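You operate a simulated robot arm through the tools that you are given. There is no shell and no other tool.

You run a simulated robot arm. Do the job below in one go: nothing can be reset, and whatever is moved stays where it is left.

Task
Put things in order on the top of the long bench. At the end: the black lettered lens from the top of the long bench is on the blue card box; the yellow peg (marked "SOFT") stands on top of the white steel box; the red peg (marked "FIRM") stands where the black lettered lens stood; the teal job ticket stands where the red peg stood; the round black leather case from the top of the long bench stands on top of the banded silver tin; whatever was shut is shut again. Leave all else as you found it, and nothing knocked over. Set down upright: lettered lens.

The check looks at the end state, three seconds after you hand in, the way a careful person would. Anything else that was tipped, shoved, dropped, spilled or broken makes it a failure.

Robot
A 7-joint arm with a two-finger parallel gripper, fixed in place. Base frame: the origin is at the foot of the arm, x ahead of it, y to its left, z up; the work surface is at about z = 0. Units: cm, degrees, N and s.
With the tool pointing down near the work surface it reaches from about 24 to 62 cm from the base axis. Its first joint turns from -66.0 to 66.0 degrees. Payload 2.6 kg.
The TCP is the grasp point between the finger pads, 3 cm short of the fingertips. In the tool frame z runs along the fingers and y along their closing line. The gripper opens to 9.4 cm. The fingers are 2.8 cm wide and 1 cm thick; the gripper's body (5 by 9.6 cm) begins 5.5 cm behind the TCP.
Orientation is that of the tool frame in the base frame, as a unit quaternion [x, y, z, w]. With the fingers straight down and closing along the base's y, the tool's x points along the base's -x, its y along +y and its z along -z.

Tools
- The arm moves only by the tool move_arm. Its argument "motion" is a list of rows, each a list of 7 numbers: the gripper command, from -1 (fully open) to 1 (shut), values between in proportion, then the shift along the tool's x, y, z in cm, then the turn, a rotation vector about the tool's x, y, z in degrees. In form: [[grip, x, y, z, ax, ay, az], ...]. A call has 1 to 20 rows; each row is the pose to reach, as a shift and turn from the pose commanded when the call began, along the tool's axes at that moment. A row lasts 0.2 s, in which the tool goes at most 5 cm and 8.6 degrees; a call with a longer step from one row to the next is refused whole, and so is a gripper value outside its range. Where a pose cannot be reached the arm comes as near as it can. A force on the tool above 40 N (or 10 N above the force at the start of the call, whichever is more), or a blocked arm, ends the call early, and 0.2 s more pass. The fingers move at their own pace (about 7.2 cm/s each) and stop on an object; they squeeze with about 24 N. The grip force told is the motor's: it shows also when the fingers shut on nothing. Time passes only in rows, and 0.2 s behind the last, so rows that repeat a pose let the fingers close. The reply holds the time, the measured pose of the TCP, the force on the tool along the base axes, the opening and the grip force, in the units named above and with some noise, with the torque about the TCP (base axes, N m) and any sound that the robot's microphone picked up.
- Cameras (640 x 400 px; columns grow to the right, rows downward): "scene" is fixed at [3.85, 43.75, 55.72]; the picture's right is [-0.72, -0.70, 0.00], its down [-0.44, 0.46, -0.77] and it looks along [0.54, -0.55, -0.64] (base axes); focal length 255 px, centre (320, 200). "wrist" rides on the gripper at [7.6, 1.4, -10.3] in the tool frame; the picture's right is [-0.18, 0.98, 0.00], its down [-0.75, -0.14, -0.64] and it looks along [-0.63, -0.12, 0.77] (tool axes); focal length 243 px, centre (320, 200). There is no depth. A picture from a camera that has moved, and an enlarged one, comes with that camera's place and axes in the base frame and with its lens.
- camera(camera): a new picture of that camera. It takes no simulated time.
- inspect(camera, box): a new picture of the part [left, top, right, bottom] of that camera's present view, enlarged. It takes no simulated time.
- job_done(): hands the job in; it is judged then, once.

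Nothing tells you positions but the pictures and the camera data. Unless the task says otherwise, let go and move clear before handing in.

The tools are called by a JSON object that holds its "method" and its "body". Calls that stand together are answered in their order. move_arm: Moves the arm, as the interface text tells. Its arguments: {"type":"object","properties":{"motion":{"type":"array"}},"required":["motion"]} The other tools are called the same way: camera (camera) takes a picture; inspect (camera, box) takes an enlarged picture of a part of a camera's view; job_done () hands the job in.

At the start:

```text
t: 0.0
position: [37.8, 5.15, 34.01]
tool_rot: [0.0, 1.0, 0.001, -0.001]
contact_force: [-1.2, -0.8, -0.8]
moment: [-0.03, -0.01, 0.0]
gripper_width: 9.39
gripper_force: 0.0
```

scene: 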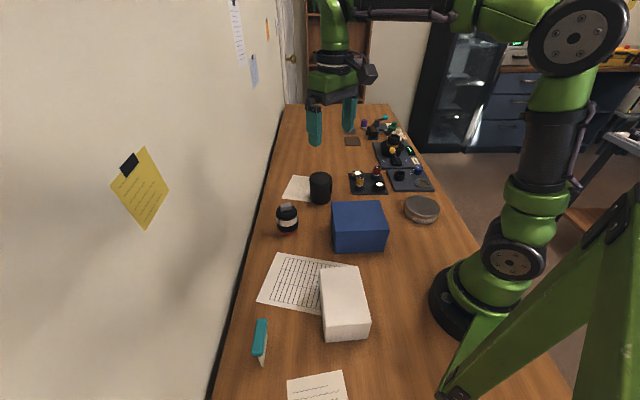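
wrist: 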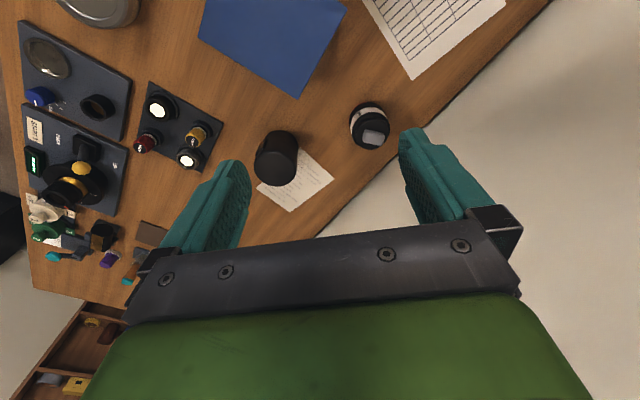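

I see a long bench with a blue box, a white box, a silver tin, a black case, a small black lens and a board with pegs. I'll take enlarged views before moving anything.

{"method": "inspect", "body": {"camera": "scene", "box": [240, 150, 460, 290]}}

{"method": "inspect", "body": {"camera": "scene", "box": [320, 100, 450, 200]}}

{"method": "inspect", "body": {"camera": "scene", "box": [220, 240, 420, 400]}}

{"method": "inspect", "body": {"camera": "wrist", "box": [0, 0, 220, 140]}}

{"method": "inspect", "body": {"camera": "wrist", "box": [0, 120, 220, 300]}}

{"method": "inspect", "body": {"camera": "wrist", "box": [220, 70, 420, 220]}}

```text
2.86 times, centred on (350, 220) of scene
camera zoom: at [3.85, 43.75, 55.72], right [-0.72, -0.7, 0.0], down [-0.44, 0.46, -0.77], along [0.54, -0.55, -0.64], focal length 728 px, centre (234, 143)
```

zoom: 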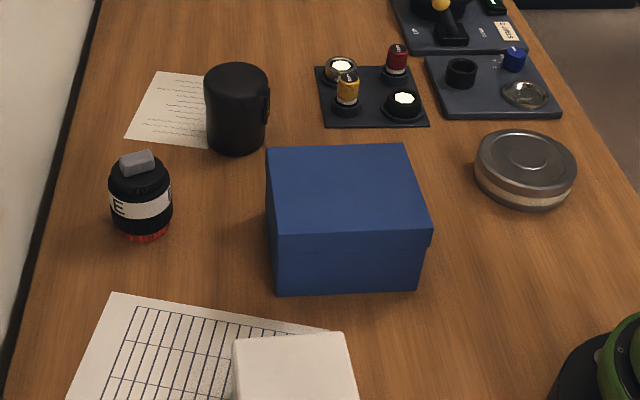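

```text
4.00 times, centred on (385, 150) of scene
camera zoom: at [3.85, 43.75, 55.72], right [-0.72, -0.7, 0.0], down [-0.44, 0.46, -0.77], along [0.54, -0.55, -0.64], focal length 1019 px, centre (60, 400)
```

zoom: 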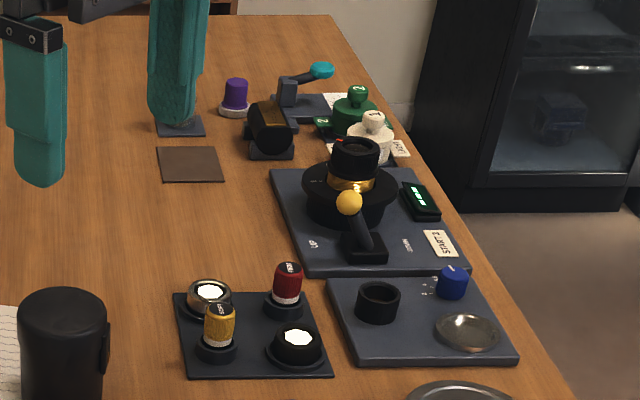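

```text
2.50 times, centred on (320, 320) of scene
camera zoom: at [3.85, 43.75, 55.72], right [-0.72, -0.7, 0.0], down [-0.44, 0.46, -0.77], along [0.54, -0.55, -0.64], focal length 637 px, centre (320, -100)
```

zoom: 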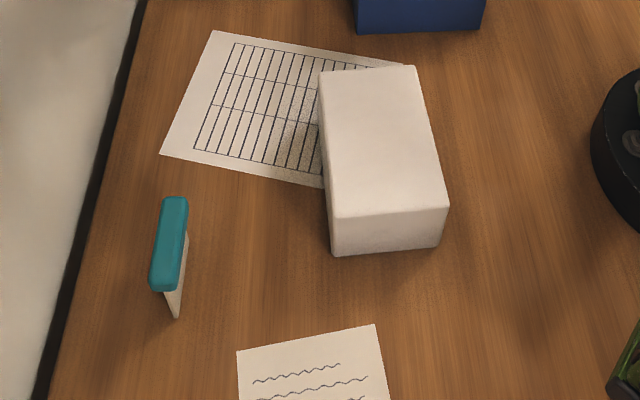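

```text
2.86 times, centred on (110, 70) of wrist
camera zoom: at [30.13, 6.75, 44.1], right [0.18, 0.98, 0.0], down [0.75, -0.14, 0.64], along [0.63, -0.12, -0.77], focal length 693 px, centre (920, 571)
```

zoom: 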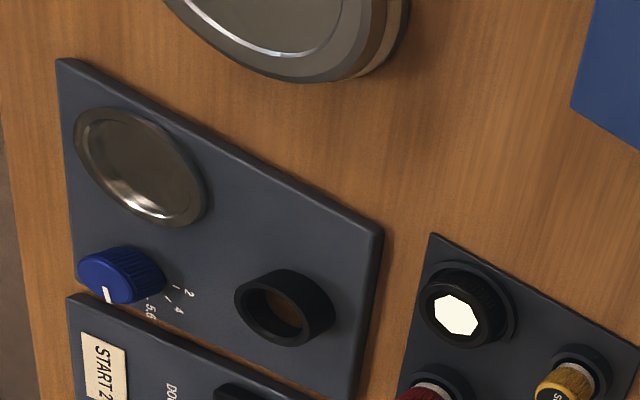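

```text
2.22 times, centred on (110, 210) of wrist
camera zoom: at [30.13, 6.75, 44.1], right [0.18, 0.98, 0.0], down [0.75, -0.14, 0.64], along [0.63, -0.12, -0.77], focal length 539 px, centre (787, 178)
```

zoom: 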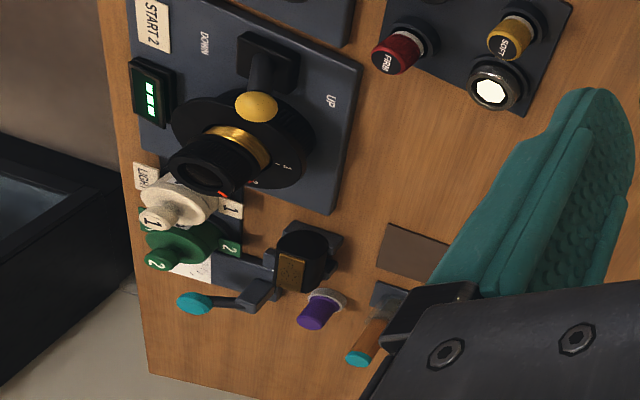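

```text
2.67 times, centred on (320, 145) of wrist
camera zoom: at [30.13, 6.75, 44.1], right [0.18, 0.98, 0.0], down [0.75, -0.14, 0.64], along [0.63, -0.12, -0.77], focal length 647 px, centre (320, 347)
```

zoom: 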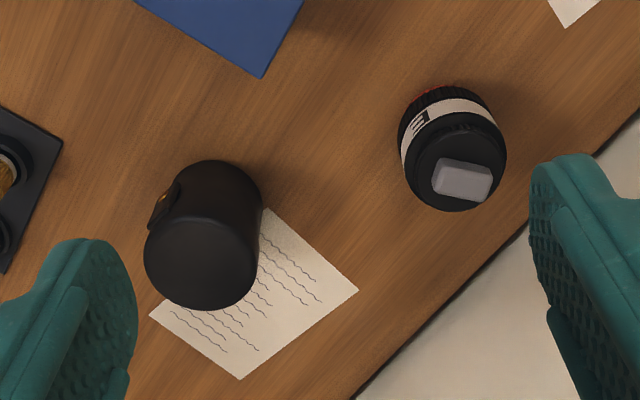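

The layout is clear: the lens is near (48,12), the case near (51,-5), the blue box near (31,1), the white box near (20,20) and the tin near (22,-20). Next I'll enlarge the ticket, lens and pegs, and move the wrist camera towards the lens.

{"method": "inspect", "body": {"camera": "scene", "box": [235, 305, 295, 375]}}

{"method": "inspect", "body": {"camera": "scene", "box": [265, 190, 315, 245]}}

{"method": "inspect", "body": {"camera": "scene", "box": [340, 160, 410, 205]}}

{"method": "move_arm", "body": {"motion": [[-1, 0.7, 1.7, 3, 0, 0, 0], [-1, 1.4, 3.4, 6, 0, 0, 0], [-1, 2.1, 5.1, 9, 0, 0, 0], [-1, 2.8, 6.85, 12, 0, 0, 0]]}}

{"method": "camera", "body": {"camera": "wrist"}}

```text
5.71 times, centred on (265, 340) of scene
camera zoom: at [3.85, 43.75, 55.72], right [-0.72, -0.7, 0.0], down [-0.44, 0.46, -0.77], along [0.54, -0.55, -0.64], focal length 1455 px, centre (634, -600)
```

zoom: 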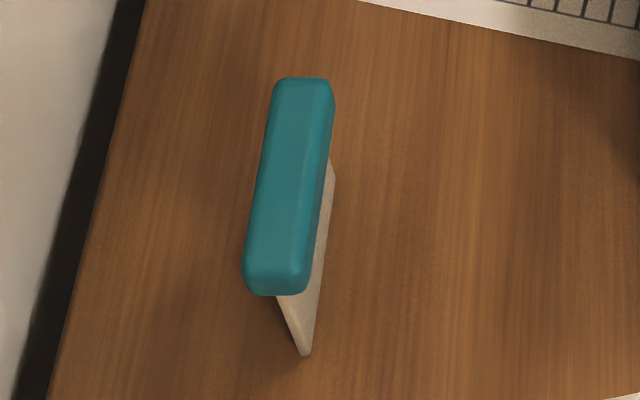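

```text
7.27 times, centred on (290, 218) of scene
camera zoom: at [3.85, 43.75, 55.72], right [-0.72, -0.7, 0.0], down [-0.44, 0.46, -0.77], along [0.54, -0.55, -0.64], focal length 1852 px, centre (538, 73)
```

zoom: 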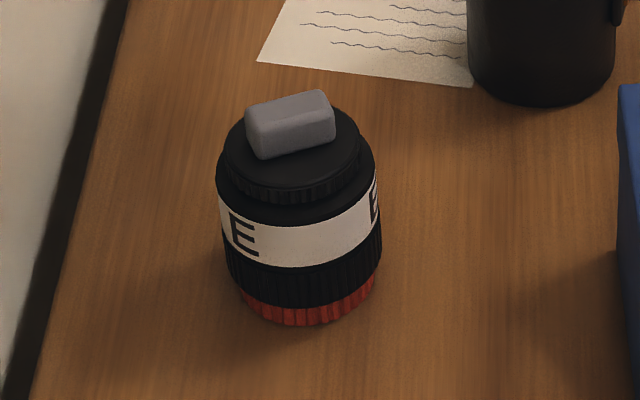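

```text
8.89 times, centred on (375, 182) of scene
camera zoom: at [3.85, 43.75, 55.72], right [-0.72, -0.7, 0.0], down [-0.44, 0.46, -0.77], along [0.54, -0.55, -0.64], focal length 2264 px, centre (-169, 356)
```

zoom: 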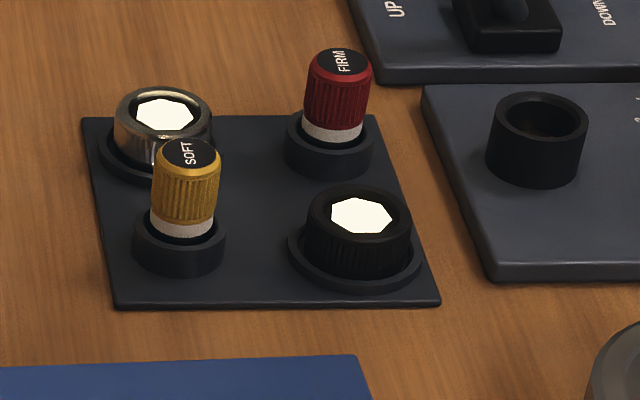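

```text
t: 1.0
position: [35.02, 12.12, 21.95]
tool_rot: [0.0, 1.0, 0.0, 0.0]
contact_force: [0.3, 0.7, 0.1]
moment: [0.0, 0.0, 0.02]
gripper_width: 9.39
gripper_force: 0.1
```

```text
taken
camera wrist: at [27.41, 13.77, 32.06], right [0.18, 0.98, 0.0], down [0.75, -0.14, 0.64], along [0.63, -0.12, -0.77], focal length 243 px, centre (320, 200)
```

wrist: 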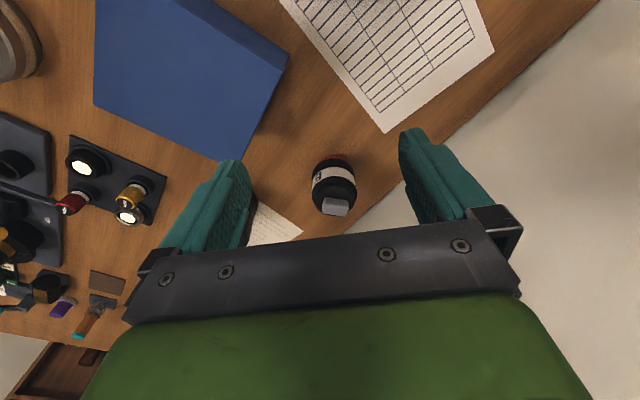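

The lens has a white "E" band, a red foot and a loose-looking grey block on its top. I'll look closer at it, at the peg board and at the far side before deciding how to carry it.

{"method": "inspect", "body": {"camera": "wrist", "box": [280, 140, 390, 240]}}

{"method": "inspect", "body": {"camera": "wrist", "box": [0, 100, 200, 260]}}

```text
4.00 times, centred on (335, 190) of wrist
camera zoom: at [27.41, 13.77, 32.06], right [0.18, 0.98, 0.0], down [0.75, -0.14, 0.64], along [0.63, -0.12, -0.77], focal length 970 px, centre (260, 240)
```

zoom: 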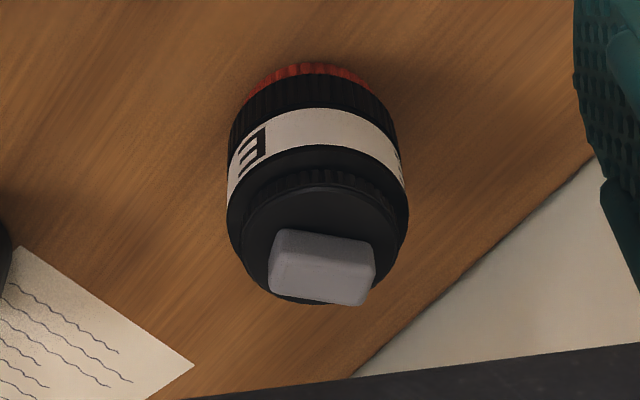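

```text
2.50 times, centred on (100, 180) of wrist
camera zoom: at [27.41, 13.77, 32.06], right [0.18, 0.98, 0.0], down [0.75, -0.14, 0.64], along [0.63, -0.12, -0.77], focal length 606 px, centre (870, 250)
```

zoom: 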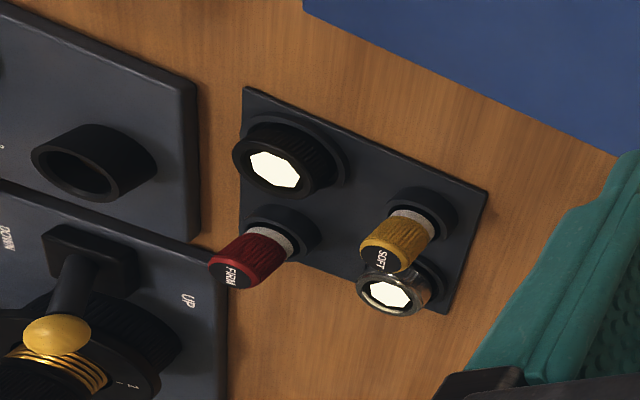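

The lens stands at about (48.05, 11.95) and its cap top is at about z = 7.3, with a grey block resting on it. I'll carry it level and slowly so the block stays put, so next I go above the lens and check centring.

{"method": "move_arm", "body": {"motion": [[-1, -3, 0, 1, 0, 0, 0], [-1, -6.5, -0.1, 2, 0, 0, 0], [-1, -10, -0.15, 3.5, 0, 0, 0], [-1, -13.03, -0.17, 4.95, 0, 0, 0], [-1, -13.03, -0.17, 4.95, 0, 0, 0]]}}

{"method": "camera", "body": {"camera": "wrist"}}

{"method": "camera", "body": {"camera": "scene"}}

```text
t: 2.2
position: [47.89, 11.92, 16.81]
tool_rot: [0.0, 1.0, 0.0, -0.001]
contact_force: [0.6, -0.4, 0.4]
moment: [0.01, -0.01, 0.01]
gripper_width: 9.4
gripper_force: 0.1
```

```text
taken
camera wrist: at [40.17, 13.5, 27.01], right [0.18, 0.98, 0.0], down [0.75, -0.14, 0.64], along [0.63, -0.12, -0.77], focal length 243 px, centre (320, 200)
```

wrist: 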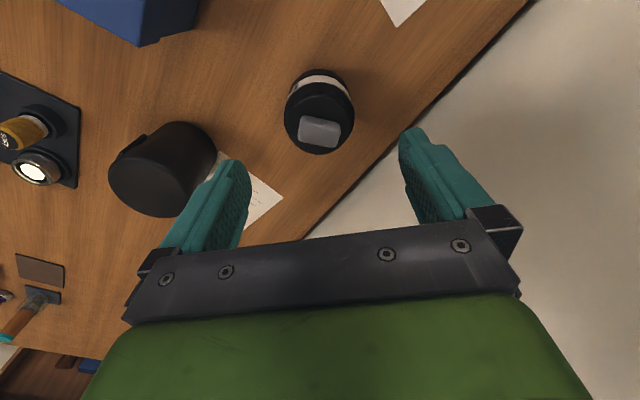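

```text
taken
```

scene: 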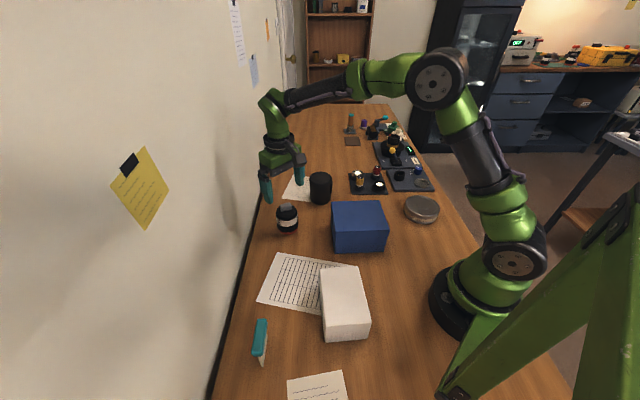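

The lens cap appears close to the grasp axis. I'll zoom in to measure the offset.

{"method": "inspect", "body": {"camera": "wrist", "box": [270, 60, 370, 160]}}

```text
4.00 times, centred on (320, 110) of wrist
camera zoom: at [40.17, 13.5, 27.01], right [0.18, 0.98, 0.0], down [0.75, -0.14, 0.64], along [0.63, -0.12, -0.77], focal length 970 px, centre (320, 560)
```

zoom: 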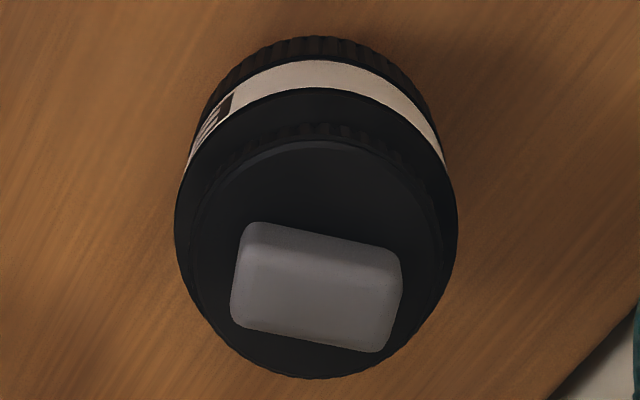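

The lens centre is confirmed at about (48.15, 12.0) and the block is roughly centred on it. Now I descend to band height with the fingers open.

{"method": "move_arm", "body": {"motion": [[-1, -0.1, 0.05, 2.5, 0, 0, 0], [-1, -0.1, 0.05, 5, 0, 0, 0], [-1, -0.1, 0.05, 7.5, 0, 0, 0], [-1, -0.1, 0.05, 9.5, 0, 0, 0], [-1, -0.1, 0.05, 11, 0, 0, 0], [-1, -0.1, 0.05, 12, 0, 0, 0], [-1, -0.1, 0.05, 12.7, 0, 0, 0], [-1, -0.1, 0.05, 12.7, 0, 0, 0]]}}

{"method": "camera", "body": {"camera": "wrist"}}

{"method": "inspect", "body": {"camera": "scene", "box": [240, 140, 340, 245]}}

```text
t: 4.0
position: [48.17, 11.82, 4.23]
tool_rot: [0.0, 1.0, 0.0, 0.0]
contact_force: [-0.2, 0.2, -0.4]
moment: [0.01, 0.02, -0.01]
gripper_width: 9.4
gripper_force: 0.1
```

```text
taken
camera wrist: at [40.49, 13.39, 14.46], right [0.18, 0.98, 0.0], down [0.75, -0.14, 0.64], along [0.63, -0.12, -0.77], focal length 243 px, centre (320, 200)
```

wrist: 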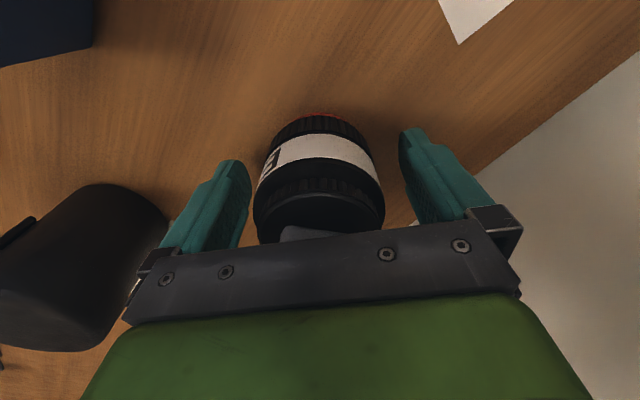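

```text
3.81 times, centred on (290, 192) of scene
camera zoom: at [3.85, 43.75, 55.72], right [-0.72, -0.7, 0.0], down [-0.44, 0.46, -0.77], along [0.54, -0.55, -0.64], focal length 970 px, centre (434, 229)
```

zoom: 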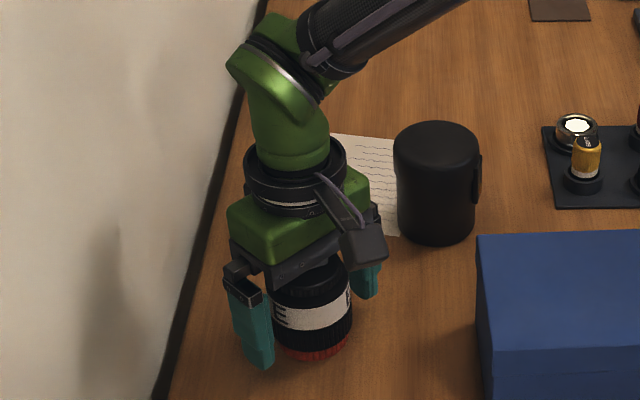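

The fingers straddle the lens with clearance and the block is clear of the gripper body. Now I close gently.

{"method": "move_arm", "body": {"motion": [[-0.8, 0, 0, 0, 0, 0, 0], [-0.65, 0, 0, 0, 0, 0, 0], [-0.5, 0, 0, 0, 0, 0, 0], [-0.42, 0, 0, 0, 0, 0, 0], [-0.36, 0, 0, 0, 0, 0, 0], [-0.3, 0, 0, 0, 0, 0, 0], [0, 0, 0, 0, 0, 0, 0], [1, 0, 0, 0, 0, 0, 0], [1, 0, 0, 0, 0, 0, 0]]}}

{"method": "camera", "body": {"camera": "wrist"}}

```text
t: 6.0
position: [48.08, 11.68, 4.38]
tool_rot: [0.0, 1.0, 0.0, 0.001]
contact_force: [1.0, -1.8, 1.5]
moment: [-0.04, -0.05, -0.02]
gripper_width: 6.56
gripper_force: 23.7
```

```text
taken
camera wrist: at [40.5, 13.39, 14.49], right [0.18, 0.98, 0.0], down [0.75, -0.14, 0.64], along [0.63, -0.12, -0.77], focal length 243 px, centre (320, 200)
```

wrist: 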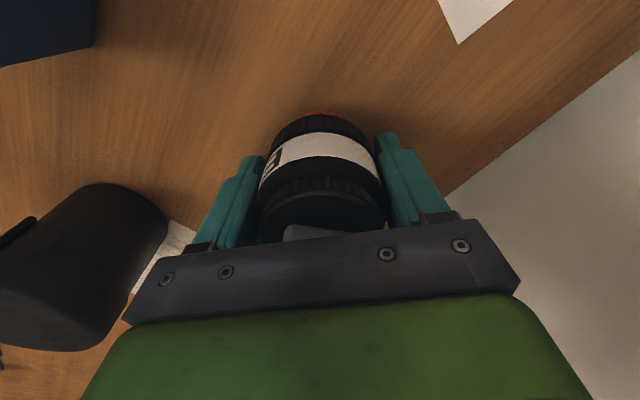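

The lens is gripped at 6.56 cm. I'll lift it slowly and straight up, then check that the block is still on it.

{"method": "move_arm", "body": {"motion": [[1, 0, 0, -0.3, 0, 0, 0], [1, 0, 0, -0.8, 0, 0, 0], [1, 0, 0, -1.4, 0, 0, 0], [1, 0, 0, -2.1, 0, 0, 0], [1, 0, 0, -2.9, 0, 0, 0], [1, 0, 0, -3.7, 0, 0, 0], [1, 0, 0, -4.5, 0, 0, 0], [1, 0, 0, -5.3, 0, 0, 0], [1, 0, 0, -6.1, 0, 0, 0], [1, 0, 0, -6.9, 0, 0, 0], [1, 0, 0, -7.7, 0, 0, 0], [1, 0, 0, -8.5, 0, 0, 0], [1, 0, 0, -9.3, 0, 0, 0], [1, 0, 0, -10.1, 0, 0, 0], [1, 0, 0, -10.9, 0, 0, 0], [1, 0, 0, -11.5, 0, 0, 0], [1, 0, 0, -12, 0, 0, 0], [1, 0, 0, -12.2, 0, 0, 0], [1, 0, 0, -12.2, 0, 0, 0]]}}

{"method": "camera", "body": {"camera": "wrist"}}

{"method": "inspect", "body": {"camera": "scene", "box": [230, 120, 350, 245]}}

```text
t: 10.0
position: [48.21, 11.94, 16.39]
tool_rot: [0.0, 1.0, 0.0, 0.0]
contact_force: [-1.2, 0.2, -5.8]
moment: [-0.03, -0.02, -0.02]
gripper_width: 6.56
gripper_force: 23.9
```

```text
taken
camera wrist: at [40.44, 13.51, 26.65], right [0.18, 0.98, 0.0], down [0.75, -0.14, 0.64], along [0.63, -0.12, -0.77], focal length 243 px, centre (320, 200)
```

wrist: 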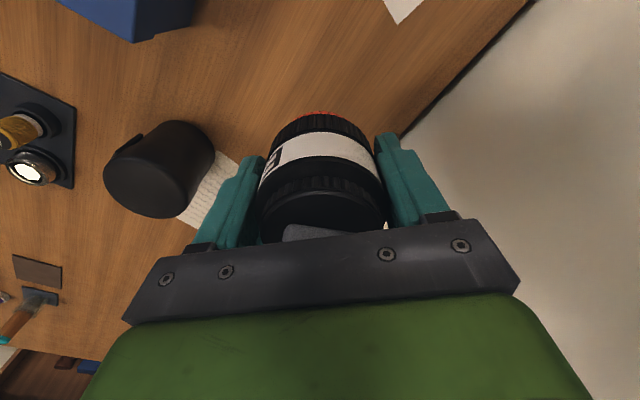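

```text
3.20 times, centred on (290, 182) of scene
camera zoom: at [3.86, 43.75, 55.72], right [-0.72, -0.7, 0.0], down [-0.44, 0.46, -0.77], along [0.54, -0.55, -0.64], focal length 815 px, centre (416, 256)
```

zoom: 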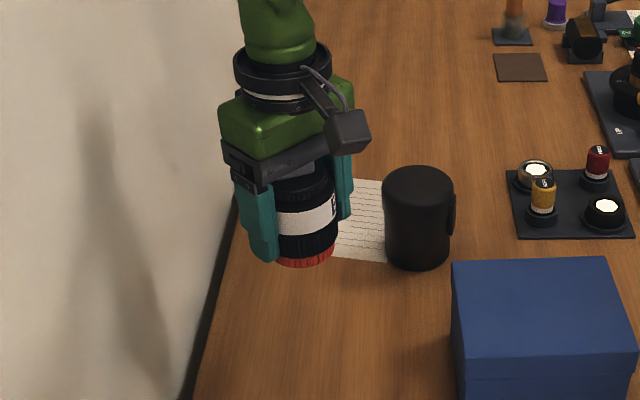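

The lens is up with its base at about z = 12 and the block still on it. I'll carry it smoothly to above the blue box centre, near (31.4, 0.7).

{"method": "move_arm", "body": {"motion": [[1, 0.17, -0.11, 0, 0, 0, 0], [1, 0.5, -0.34, 0, 0, 0, 0], [1, 1.17, -0.79, 0, 0, 0, 0], [1, 2.0, -1.36, 0, 0, 0, 0], [1, 3.0, -2.03, 0, 0, 0, 0], [1, 4.18, -2.83, 0, 0, 0, 0], [1, 5.34, -3.62, 0, 0, 0, 0], [1, 6.51, -4.41, 0, 0, 0, 0], [1, 7.68, -5.2, 0, 0, 0, 0], [1, 8.85, -5.99, 0, 0, 0, 0], [1, 10.02, -6.78, 0, 0, 0, 0], [1, 11.19, -7.57, 0, 0, 0, 0], [1, 12.36, -8.36, 0, 0, 0, 0], [1, 13.36, -9.04, 0, 0, 0, 0], [1, 14.36, -9.72, 0, 0, 0, 0], [1, 15.2, -10.28, 0, 0, 0, 0], [1, 15.87, -10.74, 0, 0, 0, 0], [1, 16.37, -11.07, 0, 0, 0, 0], [1, 16.7, -11.3, 0, 0, 0, 0], [1, 16.7, -11.3, 0, 0, 0, 0]]}}

{"method": "camera", "body": {"camera": "wrist"}}

{"method": "inspect", "body": {"camera": "scene", "box": [280, 120, 440, 270]}}

```text
t: 14.2
position: [31.45, 0.64, 16.42]
tool_rot: [0.0, 1.0, 0.0, 0.001]
contact_force: [-0.1, 0.1, -5.7]
moment: [0.05, 0.03, 0.0]
gripper_width: 6.53
gripper_force: 24.1
```

```text
taken
camera wrist: at [23.79, 2.15, 26.64], right [0.18, 0.98, 0.0], down [0.75, -0.14, 0.64], along [0.63, -0.12, -0.77], focal length 243 px, centre (320, 200)
```

wrist: 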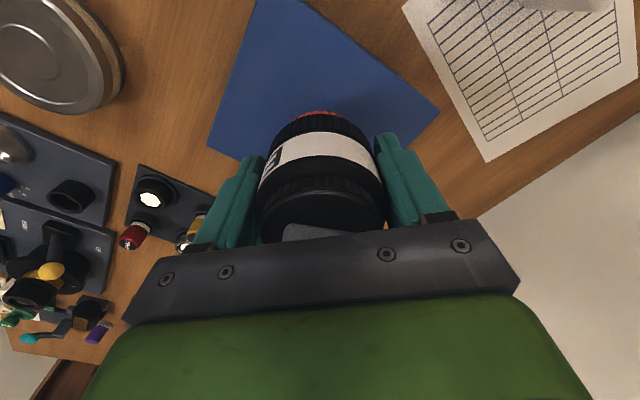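

```text
2.67 times, centred on (360, 195) of scene
camera zoom: at [3.85, 43.75, 55.72], right [-0.72, -0.7, 0.0], down [-0.44, 0.46, -0.77], along [0.54, -0.55, -0.64], focal length 679 px, centre (213, 213)
```

zoom: 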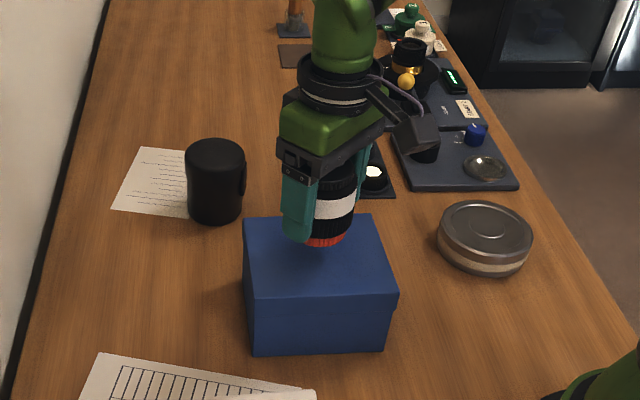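

The lens is above the middle of the blue box's lid. I'll lower it in short steps and watch the force for touch-down.

{"method": "move_arm", "body": {"motion": [[1, 0, 0, 0.2, 0, 0, 0], [1, 0, 0, 0.6, 0, 0, 0], [1, 0, 0, 1.1, 0, 0, 0], [1, 0, 0, 1.6, 0, 0, 0], [1, 0, 0, 2.1, 0, 0, 0], [1, 0, 0, 2.5, 0, 0, 0], [1, 0, 0, 2.7, 0, 0, 0], [1, 0, 0, 2.7, 0, 0, 0]]}}

{"method": "inspect", "body": {"camera": "scene", "box": [310, 170, 400, 250]}}

{"method": "inspect", "body": {"camera": "wrist", "box": [240, 60, 400, 200]}}

```text
t: 16.0
position: [31.43, 0.57, 13.74]
tool_rot: [-0.001, 1.0, 0.0, -0.001]
contact_force: [-0.8, 0.7, -5.6]
moment: [-0.03, -0.01, -0.01]
gripper_width: 6.55
gripper_force: 23.8
```

```text
5.00 times, centred on (355, 210) of scene
camera zoom: at [3.85, 43.75, 55.72], right [-0.72, -0.7, 0.0], down [-0.44, 0.46, -0.77], along [0.54, -0.55, -0.64], focal length 1273 px, centre (145, 150)
```

zoom: 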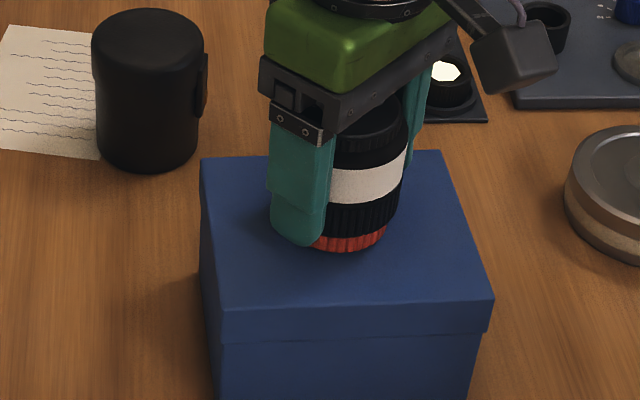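

```text
2.86 times, centred on (320, 130) of wrist
camera zoom: at [23.76, 2.21, 23.95], right [0.18, 0.98, 0.0], down [0.75, -0.14, 0.64], along [0.63, -0.12, -0.77], focal length 693 px, centre (320, 400)
```

zoom: 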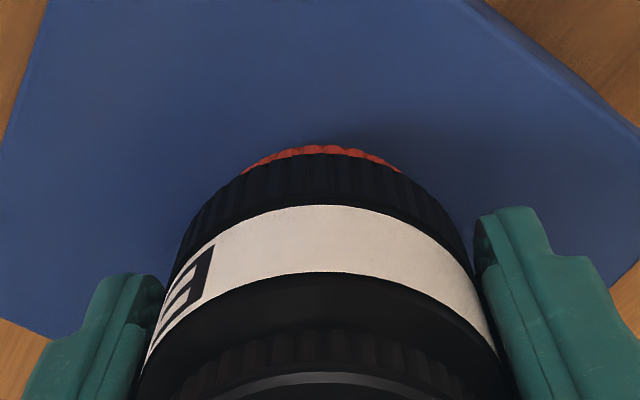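

It's still hovering about half a centimetre above the lid. I'll continue down in small steps.

{"method": "move_arm", "body": {"motion": [[1, 0, 0, 0.15, 0, 0, 0], [1, 0, 0, 0.3, 0, 0, 0], [1, 0, 0, 0.4, 0, 0, 0]]}}

```text
t: 16.8
position: [31.38, 0.59, 13.3]
tool_rot: [0.0, 1.0, 0.0, 0.0]
contact_force: [0.2, -0.1, -5.3]
moment: [0.0, 0.01, 0.03]
gripper_width: 6.53
gripper_force: 24.2
```

No contact yet, so I keep going in small steps.

{"method": "move_arm", "body": {"motion": [[1, 0, 0, 0.1, 0, 0, 0], [1, 0, 0, 0.2, 0, 0, 0], [1, 0, 0, 0.2, 0, 0, 0]]}}

```text
t: 17.6
position: [31.57, 0.57, 13.27]
tool_rot: [0.0, 1.0, 0.0, 0.003]
contact_force: [0.3, 0.5, 16.8]
moment: [0.1, 0.09, -0.01]
gripper_width: 6.48
gripper_force: 24.1
```

The lens touched the lid, with force rising to about 17 N. I'll ease up slightly so it rests, then check.

{"method": "move_arm", "body": {"motion": [[1, 0, 0, -0.07, 0, 0, 0], [1, 0, 0, -0.07, 0, 0, 0]]}}

```text
t: 18.2
position: [31.48, 0.62, 13.32]
tool_rot: [-0.001, 1.0, -0.001, 0.002]
contact_force: [6.2, 2.0, 18.4]
moment: [0.08, -0.37, 0.03]
gripper_width: 6.5
gripper_force: 24.2
```

{"method": "move_arm", "body": {"motion": [[1, 0, 0, -0.08, 0, 0, 0], [1, 0, 0, -0.08, 0, 0, 0], [1, 0, 0, -0.08, 0, 0, 0]]}}

{"method": "inspect", "body": {"camera": "scene", "box": [310, 170, 400, 250]}}

```text
t: 19.0
position: [31.39, 0.54, 13.25]
tool_rot: [-0.001, 1.0, 0.0, -0.002]
contact_force: [1.9, -0.2, 7.7]
moment: [0.02, -0.19, 0.02]
gripper_width: 6.48
gripper_force: 24.0
```

```text
5.00 times, centred on (355, 210) of scene
camera zoom: at [3.85, 43.75, 55.72], right [-0.72, -0.7, 0.0], down [-0.44, 0.46, -0.77], along [0.54, -0.55, -0.64], focal length 1273 px, centre (145, 150)
```

zoom: 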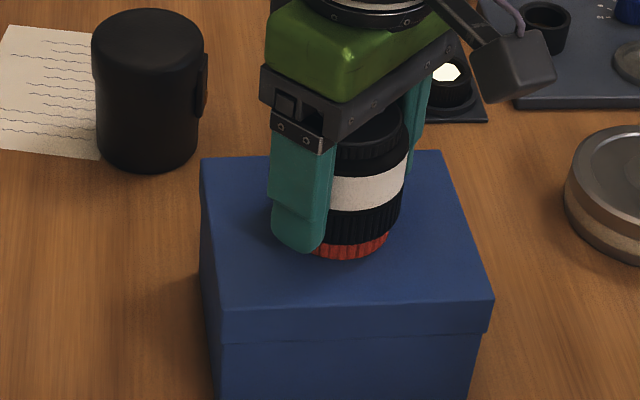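

The lens sits on the lid with light pressure. I'll open the fingers gradually.

{"method": "move_arm", "body": {"motion": [[0, 0, 0, 0, 0, 0, 0], [-0.3, 0, 0, 0, 0, 0, 0], [-0.36, 0, 0, 0, 0, 0, 0], [-0.42, 0, 0, 0, 0, 0, 0], [-0.5, 0, 0, 0, 0, 0, 0], [-0.65, 0, 0, 0, 0, 0, 0], [-0.8, 0, 0, 0, 0, 0, 0], [-1, 0, 0, 0, 0, 0, 0], [-1, 0, 0, 0, 0, 0, 0]]}}

{"method": "camera", "body": {"camera": "wrist"}}

{"method": "inspect", "body": {"camera": "scene", "box": [310, 170, 400, 250]}}

```text
t: 21.0
position: [31.41, 0.5, 13.31]
tool_rot: [0.001, 1.0, 0.0, 0.0]
contact_force: [-0.6, -0.1, 0.5]
moment: [-0.01, -0.01, -0.03]
gripper_width: 9.41
gripper_force: 0.0
```

```text
taken
camera wrist: at [23.76, 2.19, 23.49], right [0.18, 0.98, 0.0], down [0.75, -0.14, 0.64], along [0.63, -0.12, -0.77], focal length 243 px, centre (320, 200)
```

wrist: 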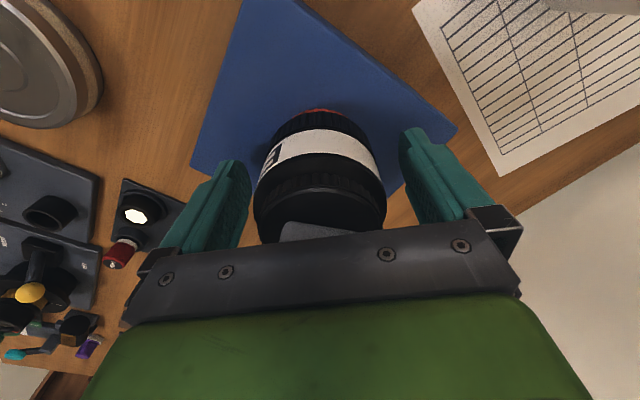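

```text
5.00 times, centred on (355, 210) of scene
camera zoom: at [3.85, 43.75, 55.72], right [-0.72, -0.7, 0.0], down [-0.44, 0.46, -0.77], along [0.54, -0.55, -0.64], focal length 1273 px, centre (145, 150)
```

zoom: 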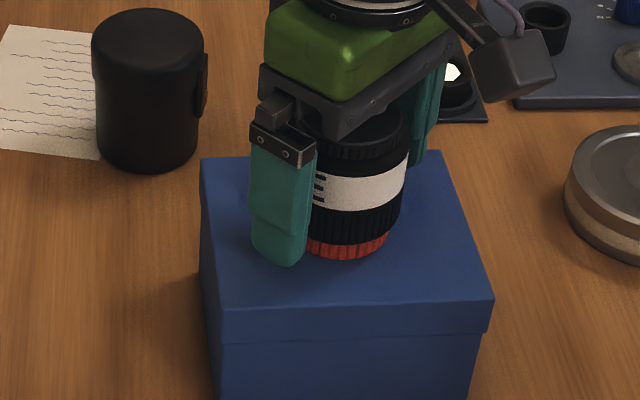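

The lens is free and standing on the blue box with its block in place. I'll rise straight up, check, then go look at the peg board.

{"method": "move_arm", "body": {"motion": [[-1, 0, 0, -0.5, 0, 0, 0], [-1, 0, 0, -1.5, 0, 0, 0], [-1, 0, 0, -3, 0, 0, 0], [-1, 0, 0, -5, 0, 0, 0], [-1, 0, 0, -8, 0, 0, 0], [-1, 0, 0, -11, 0, 0, 0], [-1, 0, 0, -14, 0, 0, 0], [-1, -0.5, -3, -14.5, 0, 0, 0], [-1, -1, -7, -14.5, 0, 0, 0], [-1, -1.5, -11, -14, 0, 0, 0], [-1, -2, -15, -11, 0, 0, 0], [-1, -2.4, -19, -8, 0, 0, 0], [-1, -2.6, -23, -5, 0, 0, 0], [-1, -2.8, -26.7, -2.5, 0, 0, 0], [-1, -2.8, -26.7, -2.5, 0, 0, 0]]}}

{"method": "camera", "body": {"camera": "wrist"}}

{"method": "camera", "body": {"camera": "scene"}}

```text
refused: row 11 steps farther than a row can; nothing moved
```

```text
taken
camera wrist: at [23.76, 2.19, 23.49], right [0.18, 0.98, 0.0], down [0.75, -0.14, 0.64], along [0.63, -0.12, -0.77], focal length 243 px, centre (320, 200)
```

wrist: 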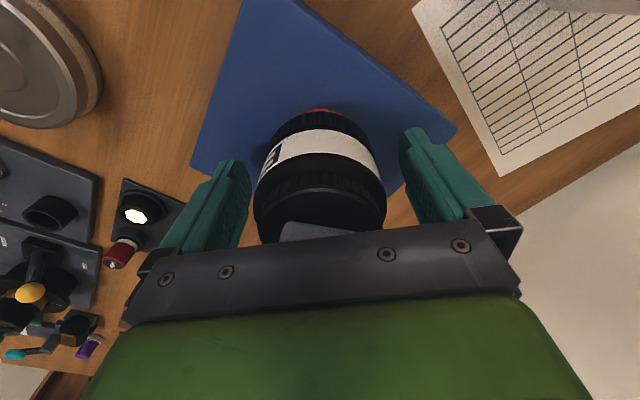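

```text
taken
```

scene: 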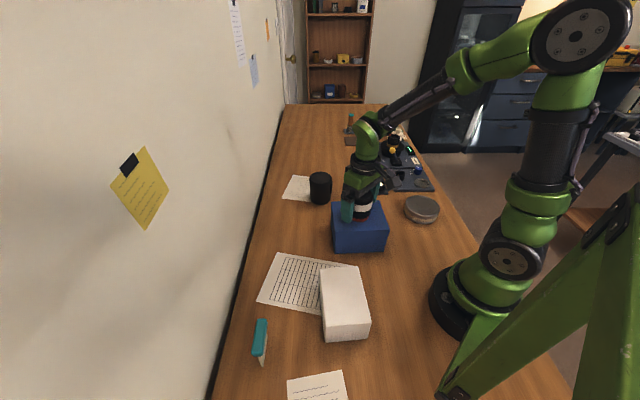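

The call was refused because one step was slightly too long, so nothing moved. I'll retry with smaller steps.

{"method": "move_arm", "body": {"motion": [[-1, 0, 0, -0.5, 0, 0, 0], [-1, 0, 0, -1.5, 0, 0, 0], [-1, 0, 0, -3, 0, 0, 0], [-1, 0, 0, -5, 0, 0, 0], [-1, 0, 0, -8, 0, 0, 0], [-1, 0, 0, -11, 0, 0, 0], [-1, 0, 0, -14, 0, 0, 0], [-1, -0.5, -3, -14.5, 0, 0, 0], [-1, -1, -6.5, -14.5, 0, 0, 0], [-1, -1.5, -10, -14, 0, 0, 0], [-1, -2, -13.5, -12, 0, 0, 0], [-1, -2.4, -17, -9, 0, 0, 0], [-1, -2.6, -20.5, -6.5, 0, 0, 0], [-1, -2.8, -24, -4, 0, 0, 0], [-1, -2.8, -26.7, -2.5, 0, 0, 0], [-1, -2.8, -26.7, -2.5, 0, 0, 0]]}}

{"method": "camera", "body": {"camera": "wrist"}}

{"method": "camera", "body": {"camera": "scene"}}

```text
t: 24.4
position: [34.37, -26.33, 15.74]
tool_rot: [0.0, 1.0, 0.0, 0.001]
contact_force: [-0.4, 0.3, -0.5]
moment: [0.0, 0.0, -0.02]
gripper_width: 9.39
gripper_force: 0.1
```

```text
taken
camera wrist: at [26.66, -24.69, 25.9], right [0.18, 0.98, 0.0], down [0.75, -0.14, 0.64], along [0.63, -0.12, -0.77], focal length 243 px, centre (320, 200)
```

wrist: 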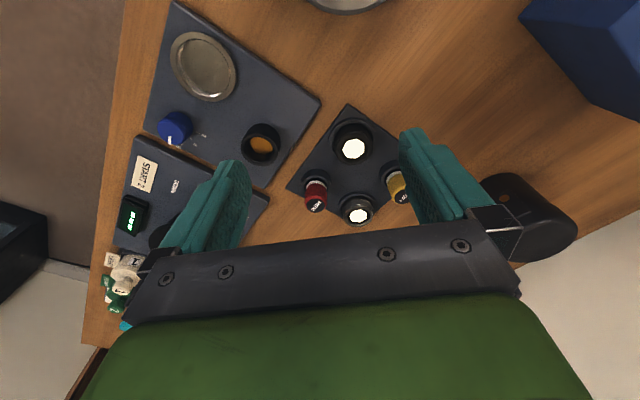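

```text
taken
```

scene: 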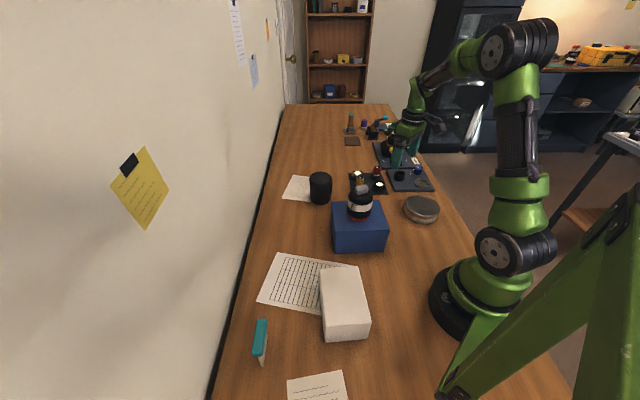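

Good. Now I'll zoom in on the peg board and on the lens on the box.

{"method": "inspect", "body": {"camera": "wrist", "box": [280, 95, 420, 235]}}

{"method": "inspect", "body": {"camera": "scene", "box": [310, 155, 440, 255]}}

{"method": "inspect", "body": {"camera": "wrist", "box": [100, 0, 330, 200]}}

```text
2.86 times, centred on (350, 165) of wrist
camera zoom: at [26.66, -24.69, 25.9], right [0.18, 0.98, 0.0], down [0.75, -0.14, 0.64], along [0.63, -0.12, -0.77], focal length 693 px, centre (234, 300)
```

zoom: 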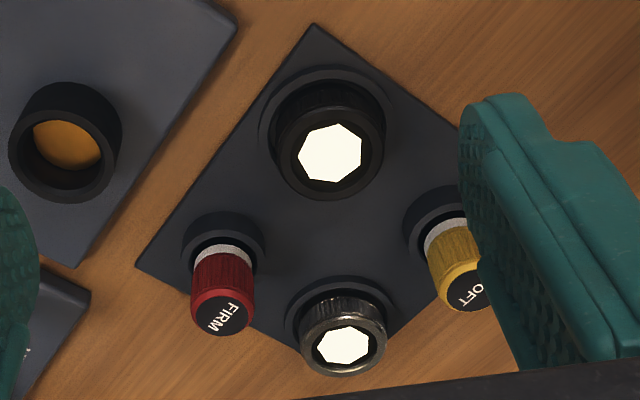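

```text
4.00 times, centred on (375, 205) of scene
camera zoom: at [3.85, 43.74, 55.72], right [-0.72, -0.7, 0.0], down [-0.44, 0.46, -0.77], along [0.54, -0.55, -0.64], focal length 1019 px, centre (100, 180)
```

zoom: 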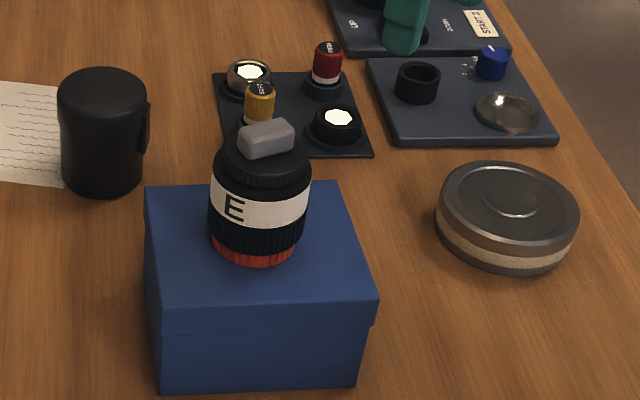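

```text
2.00 times, centred on (215, 100) of wrist
camera zoom: at [26.66, -24.69, 25.9], right [0.18, 0.98, 0.0], down [0.75, -0.14, 0.64], along [0.63, -0.12, -0.77], focal length 485 px, centre (530, 400)
```

zoom: 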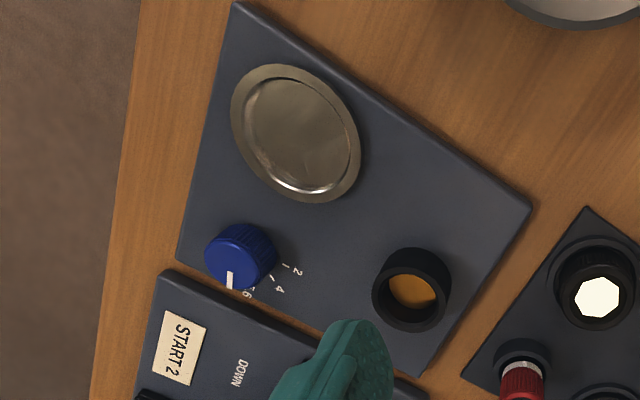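

The pegs sit in collars: red at about (44.65, -28.6) and yellow at about (45.15, -18.9), with tops near z = 4.8. I'll go above the red peg with the fingers partly open and check alignment.

{"method": "move_arm", "body": {"motion": [[-0.5, -3, -0.8, 0.5, 0, 0, 0], [-0.06, -6.5, -1.6, 1.5, 0, 0, 0], [-0.06, -9, -2.2, 2.7, 0, 0, 0], [-0.06, -10.4, -2.5, 3.6, 0, 0, 0], [-0.06, -10.4, -2.5, 3.6, 0, 0, 0]]}}

{"method": "camera", "body": {"camera": "wrist"}}

{"method": "inspect", "body": {"camera": "wrist", "box": [250, 70, 390, 200]}}

```text
t: 25.6
position: [44.65, -28.54, 12.1]
tool_rot: [-0.001, 1.0, 0.0, 0.0]
contact_force: [0.2, -0.1, -1.2]
moment: [0.0, -0.01, 0.02]
gripper_width: 4.99
gripper_force: 0.1
```

```text
taken
camera wrist: at [36.93, -26.95, 22.35], right [0.18, 0.98, 0.0], down [0.75, -0.14, 0.64], along [0.63, -0.12, -0.77], focal length 243 px, centre (320, 200)
```

wrist: 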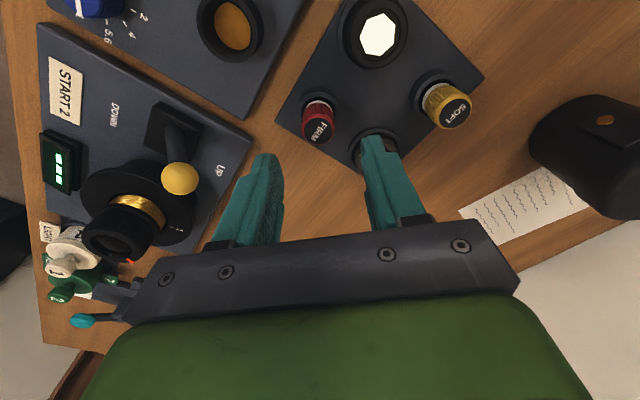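

```text
3.08 times, centred on (320, 135) of wrist
camera zoom: at [36.93, -26.95, 22.35], right [0.18, 0.98, 0.0], down [0.75, -0.14, 0.64], along [0.63, -0.12, -0.77], focal length 746 px, centre (320, 400)
```

zoom: 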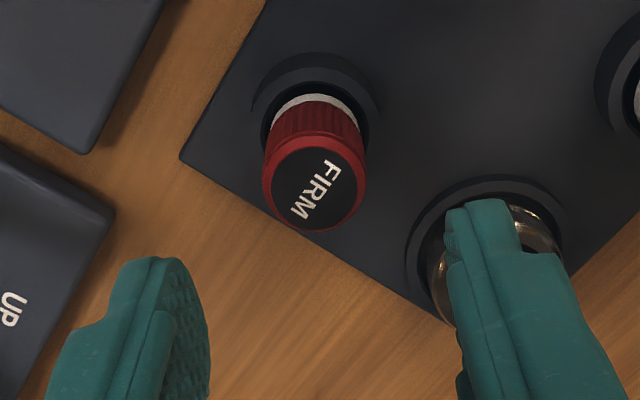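

The alignment is within about 1 mm. I'll narrow the opening slightly to stay clear of the neighbouring item and descend so the fingertips stay above the collar.

{"method": "move_arm", "body": {"motion": [[0.1, 0.1, -0.1, 1.5, 0, 0, 0], [0.1, 0.1, -0.1, 3, 0, 0, 0], [0.1, 0.1, -0.1, 4.5, 0, 0, 0], [0.1, 0.1, -0.1, 5.5, 0, 0, 0], [0.1, 0.1, -0.1, 6.2, 0, 0, 0], [0.1, 0.1, -0.1, 6.6, 0, 0, 0], [0.1, 0.1, -0.1, 6.6, 0, 0, 0]]}}

{"method": "camera", "body": {"camera": "wrist"}}

{"method": "inspect", "body": {"camera": "scene", "box": [340, 130, 430, 205]}}

```text
t: 27.2
position: [44.55, -28.77, 5.48]
tool_rot: [0.0, 1.0, 0.001, 0.001]
contact_force: [0.0, -0.2, -0.2]
moment: [0.0, -0.02, 0.02]
gripper_width: 4.23
gripper_force: 0.0
```

```text
taken
camera wrist: at [36.82, -27.16, 15.73], right [0.18, 0.98, 0.0], down [0.75, -0.14, 0.64], along [0.63, -0.12, -0.77], focal length 243 px, centre (320, 200)
```

wrist: 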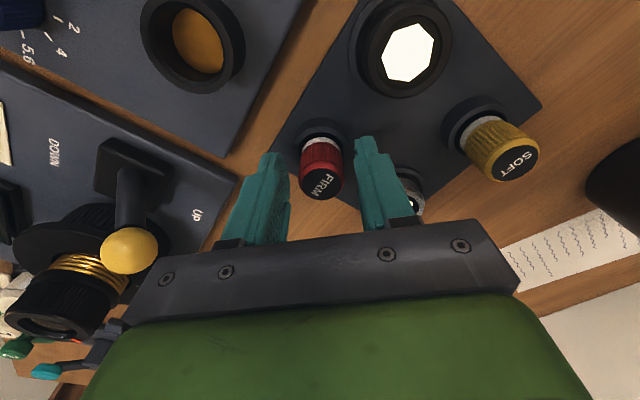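

```text
5.33 times, centred on (385, 168) of scene
camera zoom: at [3.85, 43.75, 55.72], right [-0.72, -0.7, 0.0], down [-0.44, 0.46, -0.77], along [0.54, -0.55, -0.64], focal length 1358 px, centre (-27, 373)
```

zoom: 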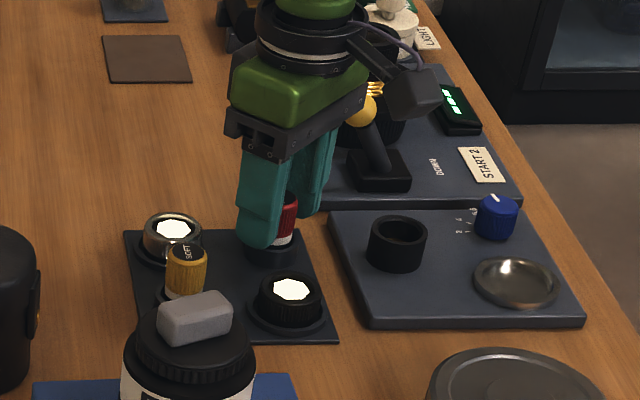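

The fingers straddle the red peg evenly. Closing now.

{"method": "move_arm", "body": {"motion": [[0.25, 0, 0, 0, 0, 0, 0], [0.38, 0, 0, 0, 0, 0, 0], [0.45, 0, 0, 0, 0, 0, 0], [0.6, 0, 0, 0, 0, 0, 0], [1, 0, 0, 0, 0, 0, 0], [1, 0, 0, 0, 0, 0, 0]]}}

{"method": "camera", "body": {"camera": "wrist"}}

```text
t: 28.6
position: [44.49, -28.76, 5.62]
tool_rot: [0.0, 1.0, 0.0, 0.0]
contact_force: [0.3, 0.3, -0.5]
moment: [-0.03, -0.01, -0.03]
gripper_width: 2.54
gripper_force: 24.3
```

```text
taken
camera wrist: at [36.83, -27.15, 15.74], right [0.18, 0.98, 0.0], down [0.75, -0.14, 0.64], along [0.63, -0.12, -0.77], focal length 243 px, centre (320, 200)
```

wrist: 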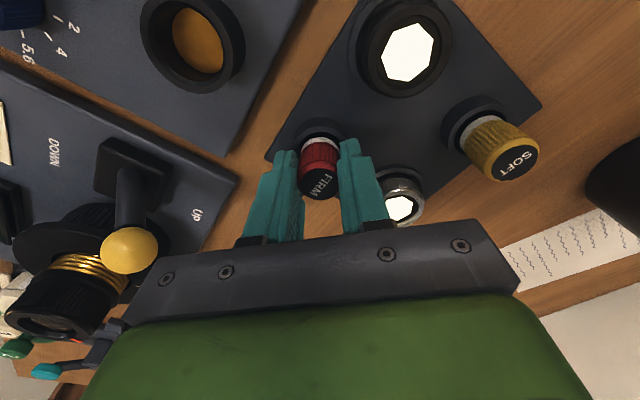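

The red peg is gripped at 2.54 cm. I'll lift it straight up slowly, watching for any drag.

{"method": "move_arm", "body": {"motion": [[1, 0, 0, -0.2, 0, 0, 0], [1, 0, 0, -0.5, 0, 0, 0], [1, 0, 0, -0.9, 0, 0, 0], [1, 0, 0, -1.3, 0, 0, 0], [1, 0, 0, -1.8, 0, 0, 0], [1, 0, 0, -2.3, 0, 0, 0], [1, 0, 0, -3, 0, 0, 0], [1, 0, 0, -4, 0, 0, 0], [1, 0, 0, -5.5, 0, 0, 0], [1, 0, 0, -7, 0, 0, 0], [1, 0, 0, -8.5, 0, 0, 0], [1, 0, 0, -8.5, 0, 0, 0]]}}

{"method": "camera", "body": {"camera": "wrist"}}

{"method": "inspect", "body": {"camera": "scene", "box": [340, 110, 430, 205]}}

{"method": "inspect", "body": {"camera": "wrist", "box": [250, 40, 390, 200]}}

```text
t: 31.2
position: [44.55, -28.8, 14.28]
tool_rot: [0.001, 1.0, 0.0, 0.0]
contact_force: [-0.2, 0.1, -1.0]
moment: [0.06, 0.0, 0.04]
gripper_width: 2.54
gripper_force: 24.2
```

```text
taken
camera wrist: at [36.87, -27.1, 24.42], right [0.18, 0.98, 0.0], down [0.75, -0.14, 0.64], along [0.63, -0.12, -0.77], focal length 243 px, centre (320, 200)
```

wrist: 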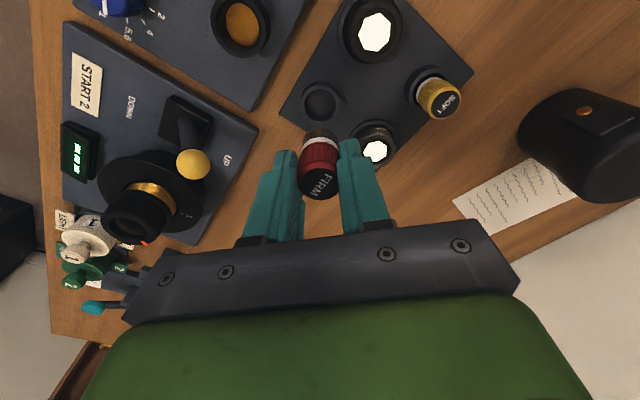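

```text
4.21 times, centred on (385, 158) of scene
camera zoom: at [3.85, 43.75, 55.72], right [-0.72, -0.7, 0.0], down [-0.44, 0.46, -0.77], along [0.54, -0.55, -0.64], focal length 1072 px, centre (46, 379)
```

zoom: 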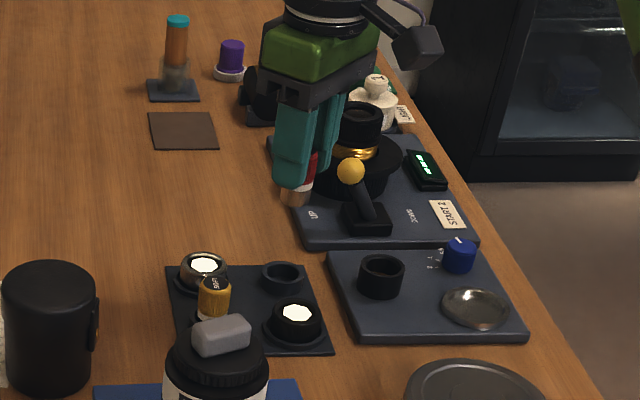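

```text
2.50 times, centred on (320, 120) of wrist
camera zoom: at [36.87, -27.1, 24.42], right [0.18, 0.98, 0.0], down [0.75, -0.14, 0.64], along [0.63, -0.12, -0.77], focal length 606 px, centre (320, 400)
```

zoom: 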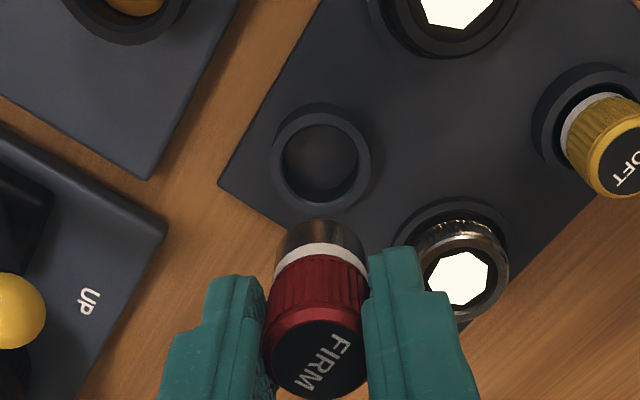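

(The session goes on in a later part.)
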